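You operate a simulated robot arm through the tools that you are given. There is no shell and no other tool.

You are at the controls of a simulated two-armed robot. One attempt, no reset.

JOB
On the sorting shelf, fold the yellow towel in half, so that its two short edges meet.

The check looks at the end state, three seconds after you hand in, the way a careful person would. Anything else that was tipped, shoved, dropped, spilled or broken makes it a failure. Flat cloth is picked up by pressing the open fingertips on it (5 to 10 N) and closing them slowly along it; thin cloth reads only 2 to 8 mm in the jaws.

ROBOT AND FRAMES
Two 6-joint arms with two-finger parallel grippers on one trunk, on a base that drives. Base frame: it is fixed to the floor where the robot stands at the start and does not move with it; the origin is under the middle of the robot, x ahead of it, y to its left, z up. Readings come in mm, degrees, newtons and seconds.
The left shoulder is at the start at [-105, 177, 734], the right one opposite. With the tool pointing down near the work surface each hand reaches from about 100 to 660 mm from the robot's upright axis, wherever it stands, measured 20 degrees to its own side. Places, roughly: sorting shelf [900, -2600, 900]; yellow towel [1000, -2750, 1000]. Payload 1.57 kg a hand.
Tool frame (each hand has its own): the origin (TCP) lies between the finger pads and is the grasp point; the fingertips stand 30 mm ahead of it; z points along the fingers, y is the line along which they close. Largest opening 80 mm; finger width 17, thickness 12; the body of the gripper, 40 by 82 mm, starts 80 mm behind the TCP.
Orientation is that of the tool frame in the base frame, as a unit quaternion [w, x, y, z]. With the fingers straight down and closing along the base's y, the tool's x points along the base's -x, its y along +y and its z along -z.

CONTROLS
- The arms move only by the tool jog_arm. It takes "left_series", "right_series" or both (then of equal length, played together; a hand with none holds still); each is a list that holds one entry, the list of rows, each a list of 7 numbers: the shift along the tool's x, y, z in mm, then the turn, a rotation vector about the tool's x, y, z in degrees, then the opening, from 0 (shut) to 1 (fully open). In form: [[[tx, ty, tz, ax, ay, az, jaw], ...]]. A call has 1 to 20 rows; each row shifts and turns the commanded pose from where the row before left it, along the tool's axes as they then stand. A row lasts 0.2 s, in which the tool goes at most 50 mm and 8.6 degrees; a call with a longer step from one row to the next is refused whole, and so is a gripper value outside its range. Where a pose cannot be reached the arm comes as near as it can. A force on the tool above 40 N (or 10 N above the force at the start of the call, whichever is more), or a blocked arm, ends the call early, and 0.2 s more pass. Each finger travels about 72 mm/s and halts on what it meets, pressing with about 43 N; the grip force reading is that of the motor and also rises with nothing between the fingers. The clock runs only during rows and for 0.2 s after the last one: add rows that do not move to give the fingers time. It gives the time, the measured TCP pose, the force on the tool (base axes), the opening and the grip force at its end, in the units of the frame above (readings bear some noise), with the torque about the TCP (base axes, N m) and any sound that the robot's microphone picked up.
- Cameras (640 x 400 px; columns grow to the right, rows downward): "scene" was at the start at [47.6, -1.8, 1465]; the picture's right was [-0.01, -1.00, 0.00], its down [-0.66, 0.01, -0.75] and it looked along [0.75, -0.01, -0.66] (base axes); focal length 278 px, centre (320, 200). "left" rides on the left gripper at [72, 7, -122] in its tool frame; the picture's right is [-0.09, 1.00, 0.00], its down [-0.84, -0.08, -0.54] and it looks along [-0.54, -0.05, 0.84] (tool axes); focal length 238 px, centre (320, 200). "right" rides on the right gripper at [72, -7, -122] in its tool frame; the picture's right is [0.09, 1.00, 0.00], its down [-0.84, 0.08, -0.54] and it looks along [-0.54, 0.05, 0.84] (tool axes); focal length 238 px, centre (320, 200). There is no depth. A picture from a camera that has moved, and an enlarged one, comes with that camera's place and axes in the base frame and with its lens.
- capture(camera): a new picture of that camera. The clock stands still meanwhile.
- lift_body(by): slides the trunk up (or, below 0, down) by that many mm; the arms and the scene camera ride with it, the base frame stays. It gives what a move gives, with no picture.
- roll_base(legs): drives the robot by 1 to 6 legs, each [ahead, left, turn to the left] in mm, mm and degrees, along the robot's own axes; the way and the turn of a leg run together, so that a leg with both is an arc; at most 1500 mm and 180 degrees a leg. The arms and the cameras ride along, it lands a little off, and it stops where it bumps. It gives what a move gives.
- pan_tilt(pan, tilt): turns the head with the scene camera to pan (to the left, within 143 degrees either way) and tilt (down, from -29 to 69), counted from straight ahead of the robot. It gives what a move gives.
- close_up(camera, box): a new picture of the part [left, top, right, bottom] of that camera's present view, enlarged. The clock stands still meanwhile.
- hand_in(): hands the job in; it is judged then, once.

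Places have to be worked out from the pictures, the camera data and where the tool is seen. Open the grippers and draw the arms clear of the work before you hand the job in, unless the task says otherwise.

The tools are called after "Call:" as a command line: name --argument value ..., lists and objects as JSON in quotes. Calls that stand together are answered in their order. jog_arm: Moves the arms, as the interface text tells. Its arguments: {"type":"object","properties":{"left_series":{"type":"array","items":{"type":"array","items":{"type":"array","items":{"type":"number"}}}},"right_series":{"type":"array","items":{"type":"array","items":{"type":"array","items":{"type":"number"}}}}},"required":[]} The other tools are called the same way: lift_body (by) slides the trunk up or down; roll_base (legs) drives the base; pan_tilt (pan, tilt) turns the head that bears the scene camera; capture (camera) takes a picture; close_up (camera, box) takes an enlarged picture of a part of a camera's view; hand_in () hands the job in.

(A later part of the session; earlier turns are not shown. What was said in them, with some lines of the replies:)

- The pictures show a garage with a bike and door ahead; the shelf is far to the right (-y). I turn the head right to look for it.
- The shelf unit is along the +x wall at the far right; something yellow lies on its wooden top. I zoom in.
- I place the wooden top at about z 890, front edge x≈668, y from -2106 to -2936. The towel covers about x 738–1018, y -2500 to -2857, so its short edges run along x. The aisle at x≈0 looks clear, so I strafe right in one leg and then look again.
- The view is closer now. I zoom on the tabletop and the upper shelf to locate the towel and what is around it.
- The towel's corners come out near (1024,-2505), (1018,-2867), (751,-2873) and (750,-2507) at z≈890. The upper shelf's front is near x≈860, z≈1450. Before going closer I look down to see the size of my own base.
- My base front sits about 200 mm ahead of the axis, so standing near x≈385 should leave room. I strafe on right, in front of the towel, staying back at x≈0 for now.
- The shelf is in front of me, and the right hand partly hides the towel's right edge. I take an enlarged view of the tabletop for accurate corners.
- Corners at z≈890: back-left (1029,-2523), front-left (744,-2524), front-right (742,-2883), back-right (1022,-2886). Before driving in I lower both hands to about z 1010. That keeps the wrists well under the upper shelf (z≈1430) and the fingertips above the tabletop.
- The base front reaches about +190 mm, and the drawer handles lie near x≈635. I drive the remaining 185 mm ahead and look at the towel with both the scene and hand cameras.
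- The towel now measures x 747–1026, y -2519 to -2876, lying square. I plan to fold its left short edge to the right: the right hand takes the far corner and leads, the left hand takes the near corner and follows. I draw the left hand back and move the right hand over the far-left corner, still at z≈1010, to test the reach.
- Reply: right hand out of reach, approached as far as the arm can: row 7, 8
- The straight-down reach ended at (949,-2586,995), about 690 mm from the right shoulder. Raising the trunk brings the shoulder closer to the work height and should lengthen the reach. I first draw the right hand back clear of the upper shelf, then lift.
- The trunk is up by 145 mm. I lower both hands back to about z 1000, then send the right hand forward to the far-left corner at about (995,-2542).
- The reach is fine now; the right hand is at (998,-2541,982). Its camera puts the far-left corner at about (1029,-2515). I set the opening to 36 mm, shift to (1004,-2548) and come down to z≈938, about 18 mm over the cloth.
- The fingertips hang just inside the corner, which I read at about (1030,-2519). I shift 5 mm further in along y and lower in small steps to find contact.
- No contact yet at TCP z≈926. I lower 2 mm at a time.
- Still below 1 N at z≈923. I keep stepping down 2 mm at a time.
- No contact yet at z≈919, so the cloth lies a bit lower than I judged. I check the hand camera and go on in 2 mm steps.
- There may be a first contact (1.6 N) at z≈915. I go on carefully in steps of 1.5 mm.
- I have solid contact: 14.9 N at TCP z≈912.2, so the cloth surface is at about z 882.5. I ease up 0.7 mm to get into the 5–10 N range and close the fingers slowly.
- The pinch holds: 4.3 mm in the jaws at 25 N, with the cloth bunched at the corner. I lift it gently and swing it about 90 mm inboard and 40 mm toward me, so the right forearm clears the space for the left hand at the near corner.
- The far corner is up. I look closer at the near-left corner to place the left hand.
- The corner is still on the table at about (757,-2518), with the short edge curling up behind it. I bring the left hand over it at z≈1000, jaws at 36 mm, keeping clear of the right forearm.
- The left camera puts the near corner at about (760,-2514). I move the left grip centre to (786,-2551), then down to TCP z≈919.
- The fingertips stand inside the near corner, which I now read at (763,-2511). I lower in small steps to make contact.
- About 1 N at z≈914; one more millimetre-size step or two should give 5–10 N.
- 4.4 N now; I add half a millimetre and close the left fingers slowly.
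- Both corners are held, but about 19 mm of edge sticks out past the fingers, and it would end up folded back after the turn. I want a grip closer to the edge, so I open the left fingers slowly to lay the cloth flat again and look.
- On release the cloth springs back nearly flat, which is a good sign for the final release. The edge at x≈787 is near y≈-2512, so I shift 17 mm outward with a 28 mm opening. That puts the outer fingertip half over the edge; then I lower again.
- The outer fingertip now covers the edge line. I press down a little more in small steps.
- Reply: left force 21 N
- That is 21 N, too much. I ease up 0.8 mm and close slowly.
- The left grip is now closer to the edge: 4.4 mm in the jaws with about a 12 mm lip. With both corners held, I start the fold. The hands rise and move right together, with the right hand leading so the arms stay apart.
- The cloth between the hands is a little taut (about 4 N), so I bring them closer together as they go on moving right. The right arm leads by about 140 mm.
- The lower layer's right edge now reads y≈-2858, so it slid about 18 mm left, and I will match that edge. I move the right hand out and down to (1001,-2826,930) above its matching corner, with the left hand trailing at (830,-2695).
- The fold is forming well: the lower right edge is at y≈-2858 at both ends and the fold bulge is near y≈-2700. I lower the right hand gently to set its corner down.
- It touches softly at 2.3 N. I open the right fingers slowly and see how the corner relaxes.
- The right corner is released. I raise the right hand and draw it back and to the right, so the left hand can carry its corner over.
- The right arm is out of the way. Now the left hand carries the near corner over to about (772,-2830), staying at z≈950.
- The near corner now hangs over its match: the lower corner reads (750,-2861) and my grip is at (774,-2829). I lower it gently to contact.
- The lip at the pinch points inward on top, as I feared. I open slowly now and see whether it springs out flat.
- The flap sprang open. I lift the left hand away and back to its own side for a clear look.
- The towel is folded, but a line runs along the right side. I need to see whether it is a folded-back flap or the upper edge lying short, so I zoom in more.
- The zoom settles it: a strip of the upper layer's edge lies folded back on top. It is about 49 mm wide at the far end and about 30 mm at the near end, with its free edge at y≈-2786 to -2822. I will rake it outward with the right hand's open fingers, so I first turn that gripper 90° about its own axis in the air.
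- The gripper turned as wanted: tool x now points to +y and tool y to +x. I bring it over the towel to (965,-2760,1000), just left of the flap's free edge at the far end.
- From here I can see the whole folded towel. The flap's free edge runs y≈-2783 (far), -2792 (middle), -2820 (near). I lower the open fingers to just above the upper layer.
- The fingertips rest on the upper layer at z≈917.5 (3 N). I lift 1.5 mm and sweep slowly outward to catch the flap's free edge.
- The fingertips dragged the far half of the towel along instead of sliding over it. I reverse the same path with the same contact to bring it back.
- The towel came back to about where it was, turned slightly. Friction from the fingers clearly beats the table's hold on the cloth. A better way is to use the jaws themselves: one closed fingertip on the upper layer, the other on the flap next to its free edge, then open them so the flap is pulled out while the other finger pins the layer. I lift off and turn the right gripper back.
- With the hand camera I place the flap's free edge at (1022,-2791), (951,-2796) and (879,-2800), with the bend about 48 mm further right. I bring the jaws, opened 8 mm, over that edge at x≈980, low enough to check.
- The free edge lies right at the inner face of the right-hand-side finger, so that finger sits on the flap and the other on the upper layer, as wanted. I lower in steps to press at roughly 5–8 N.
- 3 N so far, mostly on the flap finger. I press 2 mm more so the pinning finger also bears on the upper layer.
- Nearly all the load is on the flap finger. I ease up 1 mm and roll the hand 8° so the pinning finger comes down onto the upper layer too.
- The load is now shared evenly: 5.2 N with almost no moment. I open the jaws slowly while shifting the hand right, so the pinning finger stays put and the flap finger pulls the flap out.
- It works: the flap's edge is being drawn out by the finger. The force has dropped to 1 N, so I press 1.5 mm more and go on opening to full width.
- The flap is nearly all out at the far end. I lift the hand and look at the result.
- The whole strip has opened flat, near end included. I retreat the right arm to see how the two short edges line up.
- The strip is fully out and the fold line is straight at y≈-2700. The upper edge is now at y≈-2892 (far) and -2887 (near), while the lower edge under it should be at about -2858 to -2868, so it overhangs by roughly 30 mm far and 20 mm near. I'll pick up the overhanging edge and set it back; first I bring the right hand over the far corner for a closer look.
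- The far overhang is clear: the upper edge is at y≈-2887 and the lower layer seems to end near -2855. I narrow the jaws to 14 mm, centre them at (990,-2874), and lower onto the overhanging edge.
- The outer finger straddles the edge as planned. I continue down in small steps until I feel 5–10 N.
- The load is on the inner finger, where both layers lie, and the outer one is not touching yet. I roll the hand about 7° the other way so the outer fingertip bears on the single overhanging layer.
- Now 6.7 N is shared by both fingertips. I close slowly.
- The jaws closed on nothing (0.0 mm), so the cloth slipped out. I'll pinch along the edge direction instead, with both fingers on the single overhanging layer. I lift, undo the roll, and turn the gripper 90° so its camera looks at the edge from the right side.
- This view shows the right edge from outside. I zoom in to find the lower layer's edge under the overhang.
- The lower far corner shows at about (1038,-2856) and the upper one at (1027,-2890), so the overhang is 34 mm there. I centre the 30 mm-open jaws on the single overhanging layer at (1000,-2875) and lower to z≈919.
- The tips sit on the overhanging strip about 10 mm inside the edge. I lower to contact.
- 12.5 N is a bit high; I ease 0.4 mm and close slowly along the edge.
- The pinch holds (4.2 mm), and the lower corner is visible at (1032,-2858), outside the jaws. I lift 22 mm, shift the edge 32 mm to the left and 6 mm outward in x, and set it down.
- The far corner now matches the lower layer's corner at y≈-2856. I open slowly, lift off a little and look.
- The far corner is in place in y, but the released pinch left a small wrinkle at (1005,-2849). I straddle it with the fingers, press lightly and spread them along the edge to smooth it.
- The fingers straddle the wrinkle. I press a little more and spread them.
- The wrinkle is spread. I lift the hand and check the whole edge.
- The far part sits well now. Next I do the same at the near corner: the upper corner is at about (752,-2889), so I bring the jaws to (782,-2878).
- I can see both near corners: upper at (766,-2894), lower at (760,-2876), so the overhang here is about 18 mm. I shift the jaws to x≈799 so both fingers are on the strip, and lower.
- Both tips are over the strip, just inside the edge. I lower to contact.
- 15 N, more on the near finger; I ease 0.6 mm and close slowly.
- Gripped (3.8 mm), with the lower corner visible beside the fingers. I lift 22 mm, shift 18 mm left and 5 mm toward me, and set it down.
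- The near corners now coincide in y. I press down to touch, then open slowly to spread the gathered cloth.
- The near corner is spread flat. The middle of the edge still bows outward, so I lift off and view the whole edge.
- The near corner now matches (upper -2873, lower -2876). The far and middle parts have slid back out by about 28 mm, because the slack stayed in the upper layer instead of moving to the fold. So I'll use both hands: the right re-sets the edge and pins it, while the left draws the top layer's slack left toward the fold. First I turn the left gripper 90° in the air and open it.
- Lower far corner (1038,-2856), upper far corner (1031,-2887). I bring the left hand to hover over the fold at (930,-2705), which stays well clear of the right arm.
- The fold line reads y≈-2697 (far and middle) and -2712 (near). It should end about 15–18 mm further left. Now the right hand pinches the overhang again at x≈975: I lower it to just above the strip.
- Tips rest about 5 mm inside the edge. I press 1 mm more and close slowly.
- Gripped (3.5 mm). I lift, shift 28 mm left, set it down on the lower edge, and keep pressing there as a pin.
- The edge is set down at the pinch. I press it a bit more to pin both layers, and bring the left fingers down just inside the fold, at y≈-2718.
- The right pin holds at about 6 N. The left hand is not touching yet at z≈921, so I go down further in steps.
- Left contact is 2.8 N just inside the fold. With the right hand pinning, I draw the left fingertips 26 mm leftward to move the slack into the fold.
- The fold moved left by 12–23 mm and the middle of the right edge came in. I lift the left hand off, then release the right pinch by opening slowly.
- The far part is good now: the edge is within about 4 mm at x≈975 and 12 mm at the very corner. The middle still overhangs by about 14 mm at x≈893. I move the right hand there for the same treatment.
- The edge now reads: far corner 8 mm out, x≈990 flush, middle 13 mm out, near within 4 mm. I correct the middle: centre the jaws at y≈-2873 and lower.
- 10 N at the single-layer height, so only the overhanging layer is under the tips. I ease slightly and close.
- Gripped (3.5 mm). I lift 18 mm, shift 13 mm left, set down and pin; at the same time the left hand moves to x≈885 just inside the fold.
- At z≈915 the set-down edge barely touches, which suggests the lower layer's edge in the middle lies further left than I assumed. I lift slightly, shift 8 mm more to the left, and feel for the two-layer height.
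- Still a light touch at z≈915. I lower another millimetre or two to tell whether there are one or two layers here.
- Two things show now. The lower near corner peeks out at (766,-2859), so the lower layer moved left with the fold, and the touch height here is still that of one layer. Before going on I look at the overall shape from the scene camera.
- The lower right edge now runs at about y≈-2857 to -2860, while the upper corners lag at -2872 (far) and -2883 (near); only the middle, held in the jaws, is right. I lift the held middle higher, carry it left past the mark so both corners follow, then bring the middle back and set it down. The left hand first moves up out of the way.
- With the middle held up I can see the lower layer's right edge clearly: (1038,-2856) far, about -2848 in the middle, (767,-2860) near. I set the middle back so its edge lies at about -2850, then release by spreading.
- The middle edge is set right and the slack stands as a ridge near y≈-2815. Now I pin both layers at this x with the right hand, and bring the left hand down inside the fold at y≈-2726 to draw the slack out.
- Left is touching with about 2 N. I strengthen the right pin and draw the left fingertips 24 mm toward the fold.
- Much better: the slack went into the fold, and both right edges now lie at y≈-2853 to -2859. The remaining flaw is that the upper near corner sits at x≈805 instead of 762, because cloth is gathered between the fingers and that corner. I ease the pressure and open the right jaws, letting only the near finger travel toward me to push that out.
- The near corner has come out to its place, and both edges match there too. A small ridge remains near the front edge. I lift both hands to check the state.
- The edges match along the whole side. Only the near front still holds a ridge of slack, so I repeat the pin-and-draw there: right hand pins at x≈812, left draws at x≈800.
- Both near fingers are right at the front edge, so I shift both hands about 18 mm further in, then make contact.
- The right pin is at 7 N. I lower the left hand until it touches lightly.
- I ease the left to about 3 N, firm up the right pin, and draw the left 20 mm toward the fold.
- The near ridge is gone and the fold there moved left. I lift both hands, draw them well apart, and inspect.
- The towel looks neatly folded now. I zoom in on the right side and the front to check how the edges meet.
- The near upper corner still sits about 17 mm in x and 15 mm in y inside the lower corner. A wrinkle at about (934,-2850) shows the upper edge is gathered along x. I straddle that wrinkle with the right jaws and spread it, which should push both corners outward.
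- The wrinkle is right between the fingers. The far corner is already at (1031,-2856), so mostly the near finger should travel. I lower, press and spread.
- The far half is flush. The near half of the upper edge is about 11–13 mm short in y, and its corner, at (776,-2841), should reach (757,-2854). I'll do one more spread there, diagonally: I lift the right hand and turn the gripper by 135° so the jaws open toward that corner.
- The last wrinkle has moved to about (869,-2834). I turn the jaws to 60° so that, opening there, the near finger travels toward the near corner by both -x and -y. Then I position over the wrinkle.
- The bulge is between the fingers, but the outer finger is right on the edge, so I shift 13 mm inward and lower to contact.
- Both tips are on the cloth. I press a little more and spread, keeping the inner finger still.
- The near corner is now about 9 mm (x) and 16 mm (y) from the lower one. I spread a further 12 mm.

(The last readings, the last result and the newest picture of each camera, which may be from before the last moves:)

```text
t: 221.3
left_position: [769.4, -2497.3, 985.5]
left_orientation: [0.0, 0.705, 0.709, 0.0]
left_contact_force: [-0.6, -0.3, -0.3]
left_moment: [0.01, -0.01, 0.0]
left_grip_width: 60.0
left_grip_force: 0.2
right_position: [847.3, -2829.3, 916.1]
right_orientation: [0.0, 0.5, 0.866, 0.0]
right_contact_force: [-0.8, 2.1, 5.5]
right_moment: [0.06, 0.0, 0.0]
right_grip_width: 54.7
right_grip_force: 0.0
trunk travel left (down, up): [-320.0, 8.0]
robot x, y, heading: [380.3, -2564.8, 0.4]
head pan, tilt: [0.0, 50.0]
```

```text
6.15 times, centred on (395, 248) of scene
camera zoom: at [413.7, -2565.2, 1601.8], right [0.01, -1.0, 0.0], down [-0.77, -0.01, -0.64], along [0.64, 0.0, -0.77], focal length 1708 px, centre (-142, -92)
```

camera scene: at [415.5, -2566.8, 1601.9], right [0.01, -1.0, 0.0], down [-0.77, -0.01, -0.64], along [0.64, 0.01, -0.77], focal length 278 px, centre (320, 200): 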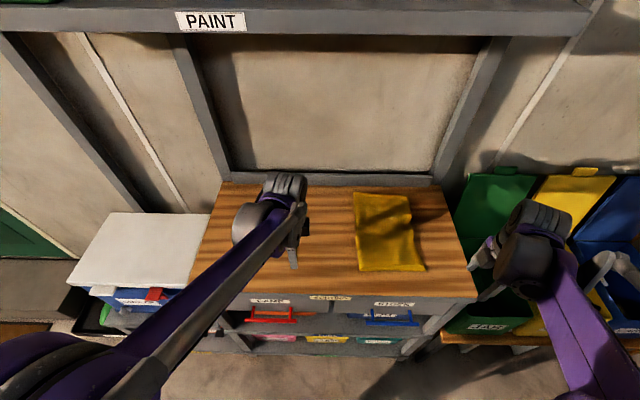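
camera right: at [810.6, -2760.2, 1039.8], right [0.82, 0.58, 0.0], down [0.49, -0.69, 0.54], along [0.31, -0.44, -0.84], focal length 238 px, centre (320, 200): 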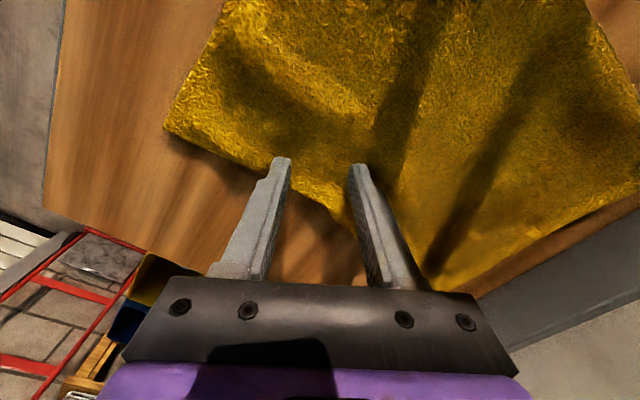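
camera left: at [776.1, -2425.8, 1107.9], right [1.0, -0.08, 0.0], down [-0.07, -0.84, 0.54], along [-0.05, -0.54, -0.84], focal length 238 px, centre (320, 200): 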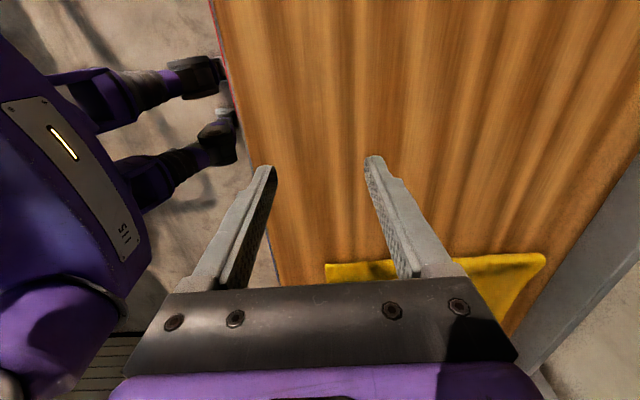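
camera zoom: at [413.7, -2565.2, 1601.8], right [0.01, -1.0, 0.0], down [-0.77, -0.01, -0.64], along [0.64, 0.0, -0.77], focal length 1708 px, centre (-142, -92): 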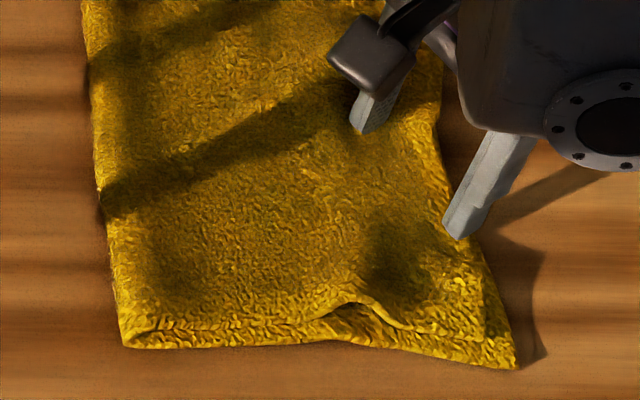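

The corners are now within about 12 mm of each other. I lift off and retreat the right arm to judge the whole towel.

Call:
jog_arm --right_series '[[[0, 0, -10, 0, 0, 0, 0.73], [0, 0, -25, 0, 0, 0, 0.7], [0, 0, -30, 0, 0, -8, 0.6], [0, -15, -20, 0, 0, -8, 0.5], [0, -35, 0, 0, 0, -8, 0.5], [10, -40, 0, 0, 0, -8, 0.5], [20, -40, 0, 0, 0, -8, 0.5], [25, -40, 0, 0, 0, -8, 0.5], [30, -30, 0, 0, 0, -8, 0.5], [0, 0, 0, 0, 0, 0, 0.5]]]'

Call:
close_up --camera "scene" --box '[330, 170, 490, 290]'

Call:
close_up --camera "scene" --box '[345, 215, 445, 280]'

Call:
close_up --camera "scene" --box '[380, 185, 436, 230]'

```text
t: 223.5
left_position: [769.8, -2498.9, 985.8]
left_orientation: [0.0, 0.704, 0.71, 0.0]
left_contact_force: [0.0, 0.0, 0.3]
left_moment: [0.03, 0.03, -0.01]
left_grip_width: 59.8
left_grip_force: 0.1
right_position: [670.0, -2969.3, 997.8]
right_orientation: [0.0, 0.034, 0.999, 0.001]
right_contact_force: [0.1, -0.1, -0.3]
right_moment: [-0.02, 0.03, -0.02]
right_grip_width: 39.8
right_grip_force: 0.0
trunk travel left (down, up): [-320.0, 8.0]
robot x, y, heading: [377.5, -2567.8, 0.4]
head pan, tilt: [0.0, 50.0]
```

```text
3.33 times, centred on (410, 230) of scene
camera zoom: at [414.8, -2565.6, 1601.9], right [0.01, -1.0, 0.0], down [-0.77, -0.01, -0.64], along [0.64, 0.0, -0.77], focal length 925 px, centre (20, 100)
```

zoom: 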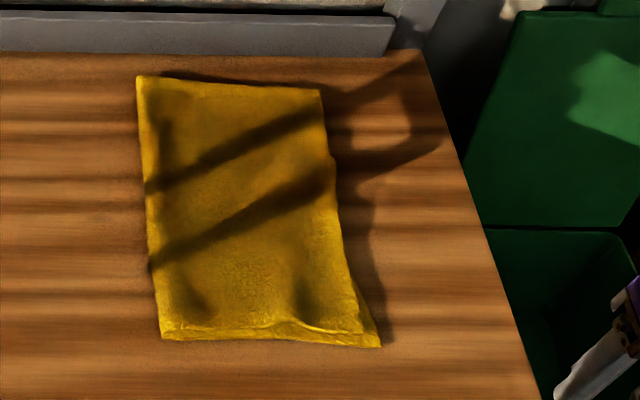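

```text
6.15 times, centred on (395, 248) of scene
camera zoom: at [414.8, -2565.6, 1601.9], right [0.01, -1.0, 0.0], down [-0.77, -0.01, -0.64], along [0.64, 0.0, -0.77], focal length 1708 px, centre (-142, -92)
```

zoom: 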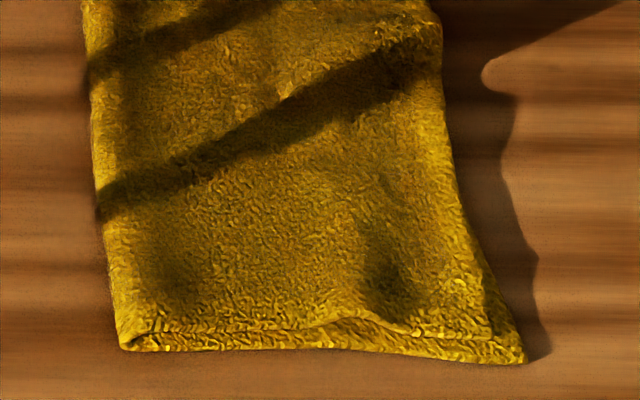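

```text
8.89 times, centred on (408, 208) of scene
camera zoom: at [414.8, -2565.6, 1601.9], right [0.01, -1.0, 0.0], down [-0.77, -0.01, -0.64], along [0.64, 0.0, -0.77], focal length 2467 px, centre (-462, 133)
```

zoom: 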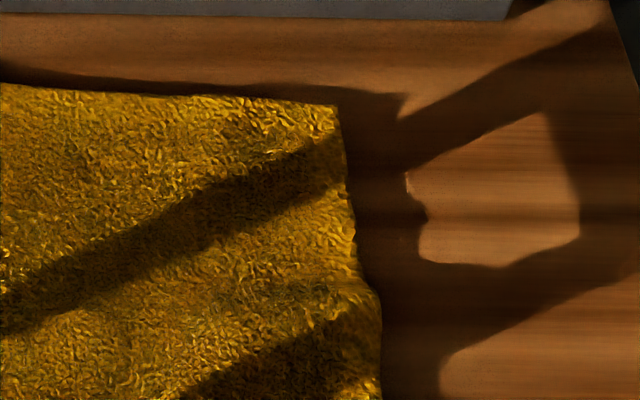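

The towel is a neat half-size rectangle now, with short edges within roughly 10–15 mm of each other. I open both grippers and draw the arms back from the table.

Call:
jog_arm --left_series '[[[0, 0, -20, 0, 0, 0, 0.9], [10, -40, 0, 0, 0, 0, 1], [10, -40, 0, 0, 0, 0, 1], [10, -30, 0, 0, 0, 0, 1], [0, 0, 0, 0, 0, 0, 1]]]' --right_series '[[[0, 0, -15, 0, 0, 0, 0.7], [20, 0, -10, 0, 0, 0, 0.9], [20, 0, 0, 0, 0, 0, 1], [0, 0, 0, 0, 0, 0, 1], [0, 0, 0, 0, 0, 0, 1]]]'

Call:
roll_base --legs '[[-200, 0, 0]]'

Call:
pan_tilt --pan -25 --tilt 42

Call:
capture --camera "scene"

```text
t: 224.7
left_position: [664.0, -2469.1, 1007.2]
left_orientation: [0.0, 0.705, 0.71, 0.0]
left_contact_force: [-0.5, 1.2, 0.0]
left_moment: [0.0, -0.02, 0.02]
left_grip_width: 79.9
left_grip_force: 0.1
right_position: [630.3, -2965.1, 1025.1]
right_orientation: [0.0, 0.035, 0.999, 0.0]
right_contact_force: [-0.7, 0.5, 0.4]
right_moment: [0.0, 0.01, 0.0]
right_grip_width: 79.9
right_grip_force: 0.1
trunk travel left (down, up): [-320.0, 8.0]
robot x, y, heading: [379.6, -2565.8, 0.7]
head pan, tilt: [0.0, 50.0]
```

```text
t: 226.3
left_position: [463.8, -2469.3, 1008.1]
left_orientation: [0.0, 0.704, 0.71, 0.0]
left_contact_force: [-0.5, -0.6, 0.4]
left_moment: [0.01, 0.0, -0.01]
left_grip_width: 79.9
left_grip_force: 0.0
right_position: [432.2, -2965.4, 1025.9]
right_orientation: [0.0, 0.032, 0.999, 0.0]
right_contact_force: [0.5, -0.2, 0.2]
right_moment: [-0.01, 0.0, 0.0]
right_grip_width: 80.0
right_grip_force: 0.1
trunk travel left (down, up): [-320.0, 8.0]
robot x, y, heading: [179.0, -2565.4, 0.4]
head pan, tilt: [0.0, 50.0]
```

```text
t: 227.2
left_position: [462.9, -2471.1, 1007.5]
left_orientation: [0.001, 0.703, 0.711, 0.0]
left_contact_force: [0.6, -0.2, 0.3]
left_moment: [0.03, 0.03, 0.01]
left_grip_width: 79.8
left_grip_force: 0.1
right_position: [432.0, -2965.7, 1026.2]
right_orientation: [0.0, 0.033, 0.999, 0.0]
right_contact_force: [0.3, 0.6, 0.5]
right_moment: [0.03, -0.03, -0.04]
right_grip_width: 80.1
right_grip_force: 0.0
trunk travel left (down, up): [-320.0, 8.0]
robot x, y, heading: [183.1, -2565.3, 0.6]
head pan, tilt: [-25.0, 42.0]
```

```text
taken
camera scene: at [214.5, -2602.7, 1613.1], right [-0.41, -0.91, 0.0], down [-0.61, 0.28, -0.74], along [0.68, -0.31, -0.67], focal length 278 px, centre (320, 200)
```

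scene: 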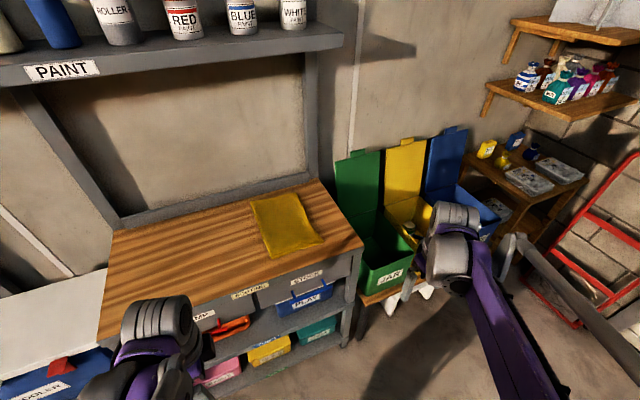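

Everything around looks undisturbed. I zoom in on the towel from this angle.

Call:
close_up --camera "scene" --box '[240, 182, 340, 264]'

Call:
close_up --camera "scene" --box '[285, 215, 335, 257]'

```text
4.88 times, centred on (290, 223) of scene
camera zoom: at [214.5, -2602.7, 1613.1], right [-0.41, -0.91, 0.0], down [-0.61, 0.28, -0.74], along [0.68, -0.31, -0.67], focal length 1354 px, centre (466, 88)
```

zoom: 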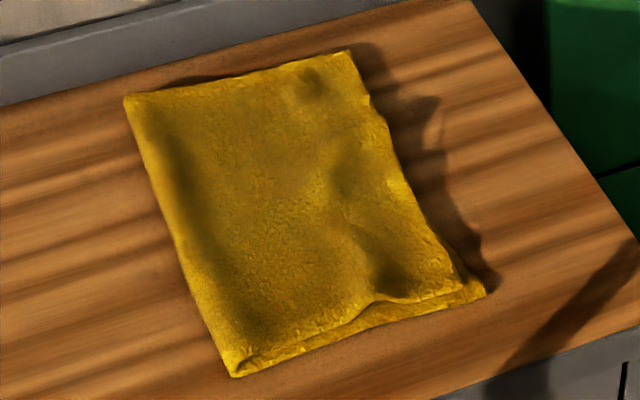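

```text
9.52 times, centred on (310, 236) of scene
camera zoom: at [214.5, -2602.7, 1613.1], right [-0.41, -0.91, 0.0], down [-0.61, 0.28, -0.74], along [0.68, -0.31, -0.67], focal length 2643 px, centre (415, -143)
```

zoom: 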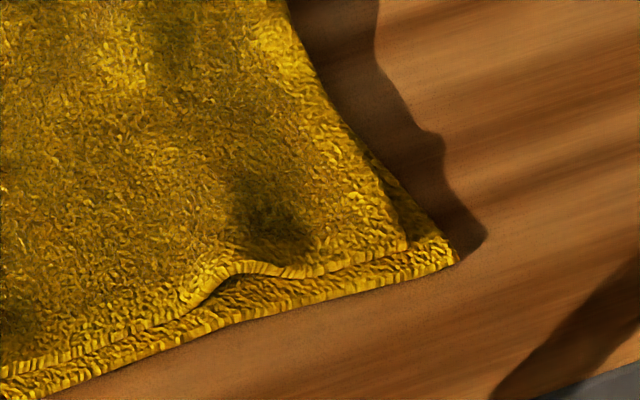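

The near corner offset is about 15–18 mm and the towel lies flat. To check the far end of the right edge I drive a little to the right and look back at it.

Call:
roll_base --legs '[[0, -430, 0]]'

Call:
pan_tilt --pan 10 --tilt 40

Call:
capture --camera "scene"

```text
t: 231.5
left_position: [467.4, -2903.4, 1008.1]
left_orientation: [0.0, 0.704, 0.71, 0.0]
left_contact_force: [-0.1, -0.7, 1.0]
left_moment: [0.01, -0.03, 0.01]
left_grip_width: 79.8
left_grip_force: 0.0
right_position: [436.3, -3400.3, 1024.9]
right_orientation: [0.001, 0.032, 0.999, 0.0]
right_contact_force: [0.1, 0.4, -0.4]
right_moment: [0.02, 0.01, 0.01]
right_grip_width: 80.3
right_grip_force: 0.1
trunk travel left (down, up): [-320.0, 8.0]
robot x, y, heading: [187.8, -3000.6, 0.4]
head pan, tilt: [-25.0, 42.0]
```

```text
t: 232.5
left_position: [467.6, -2903.3, 1007.6]
left_orientation: [0.0, 0.703, 0.711, 0.0]
left_contact_force: [0.2, -0.4, 0.3]
left_moment: [-0.03, -0.01, -0.02]
left_grip_width: 80.0
left_grip_force: 0.0
right_position: [436.4, -3400.1, 1024.7]
right_orientation: [0.0, 0.034, 0.999, 0.0]
right_contact_force: [0.2, 0.2, -0.3]
right_moment: [-0.05, 0.0, -0.02]
right_grip_width: 80.1
right_grip_force: 0.1
trunk travel left (down, up): [-320.0, 8.0]
robot x, y, heading: [185.7, -3002.2, 0.4]
head pan, tilt: [10.0, 40.0]
```

```text
taken
camera scene: at [226.1, -2986.3, 1616.0], right [0.18, -0.98, 0.0], down [-0.63, -0.12, -0.77], along [0.75, 0.14, -0.64], focal length 278 px, centre (320, 200)
```

scene: 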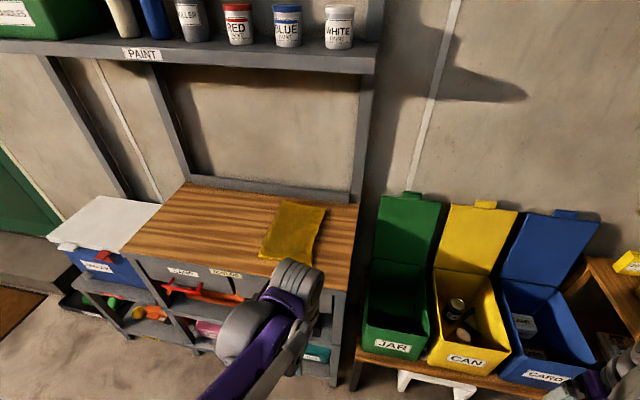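

Call:
close_up --camera "scene" --box '[250, 192, 338, 268]'

Call:
close_up --camera "scene" --box '[300, 196, 332, 226]'

```text
5.26 times, centred on (294, 230) of scene
camera zoom: at [226.1, -2986.3, 1616.0], right [0.18, -0.98, 0.0], down [-0.63, -0.12, -0.77], along [0.75, 0.14, -0.64], focal length 1461 px, centre (457, 42)
```

zoom: 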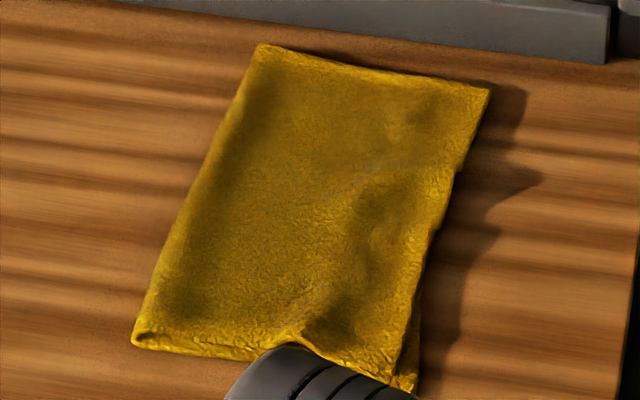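

```text
13.33 times, centred on (316, 211) of scene
camera zoom: at [226.1, -2986.3, 1616.0], right [0.18, -0.98, 0.0], down [-0.63, -0.12, -0.77], along [0.75, 0.14, -0.64], focal length 3701 px, centre (373, 53)
```

zoom: 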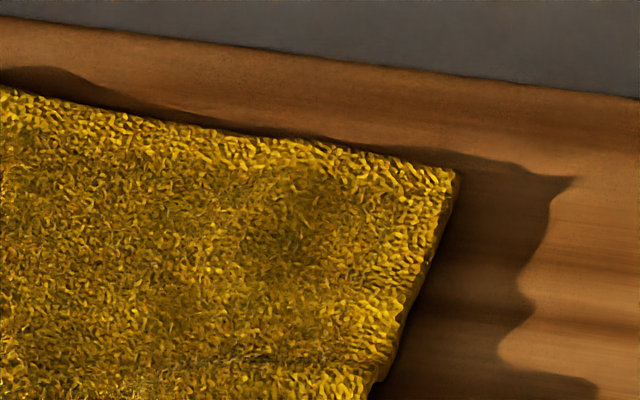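

The far end is flush and lies flat, the near corner is within about 1.5–2 cm, and nothing else has been disturbed. Both grippers are open and clear of the work, so I hand the job in.

Call:
hand_in

```text
The job is handed in.
```

I folded the yellow towel in half on the sorting shelf and handed the job in; I don't have the check's result.

- **Alignment:** at the far end I could not see the lower layer in the last pictures. I estimate the upper short edge overhangs it there by 5 to 13 mm. At the near corner the upper layer stops about 15 to 18 mm short of the lower one.
- **Flatness:** the towel lies flat except for a small ridge at its front edge.
- **Corrections:** the first release left a strip of the upper edge folded back, so I opened it out. I then shifted and smoothed the layers several times, and the whole towel moved slightly on the shelf in the process.
- **Surroundings:** I saw nothing tipped or moved in the last pictures. Both grippers were open and clear of the shelf when I handed in.
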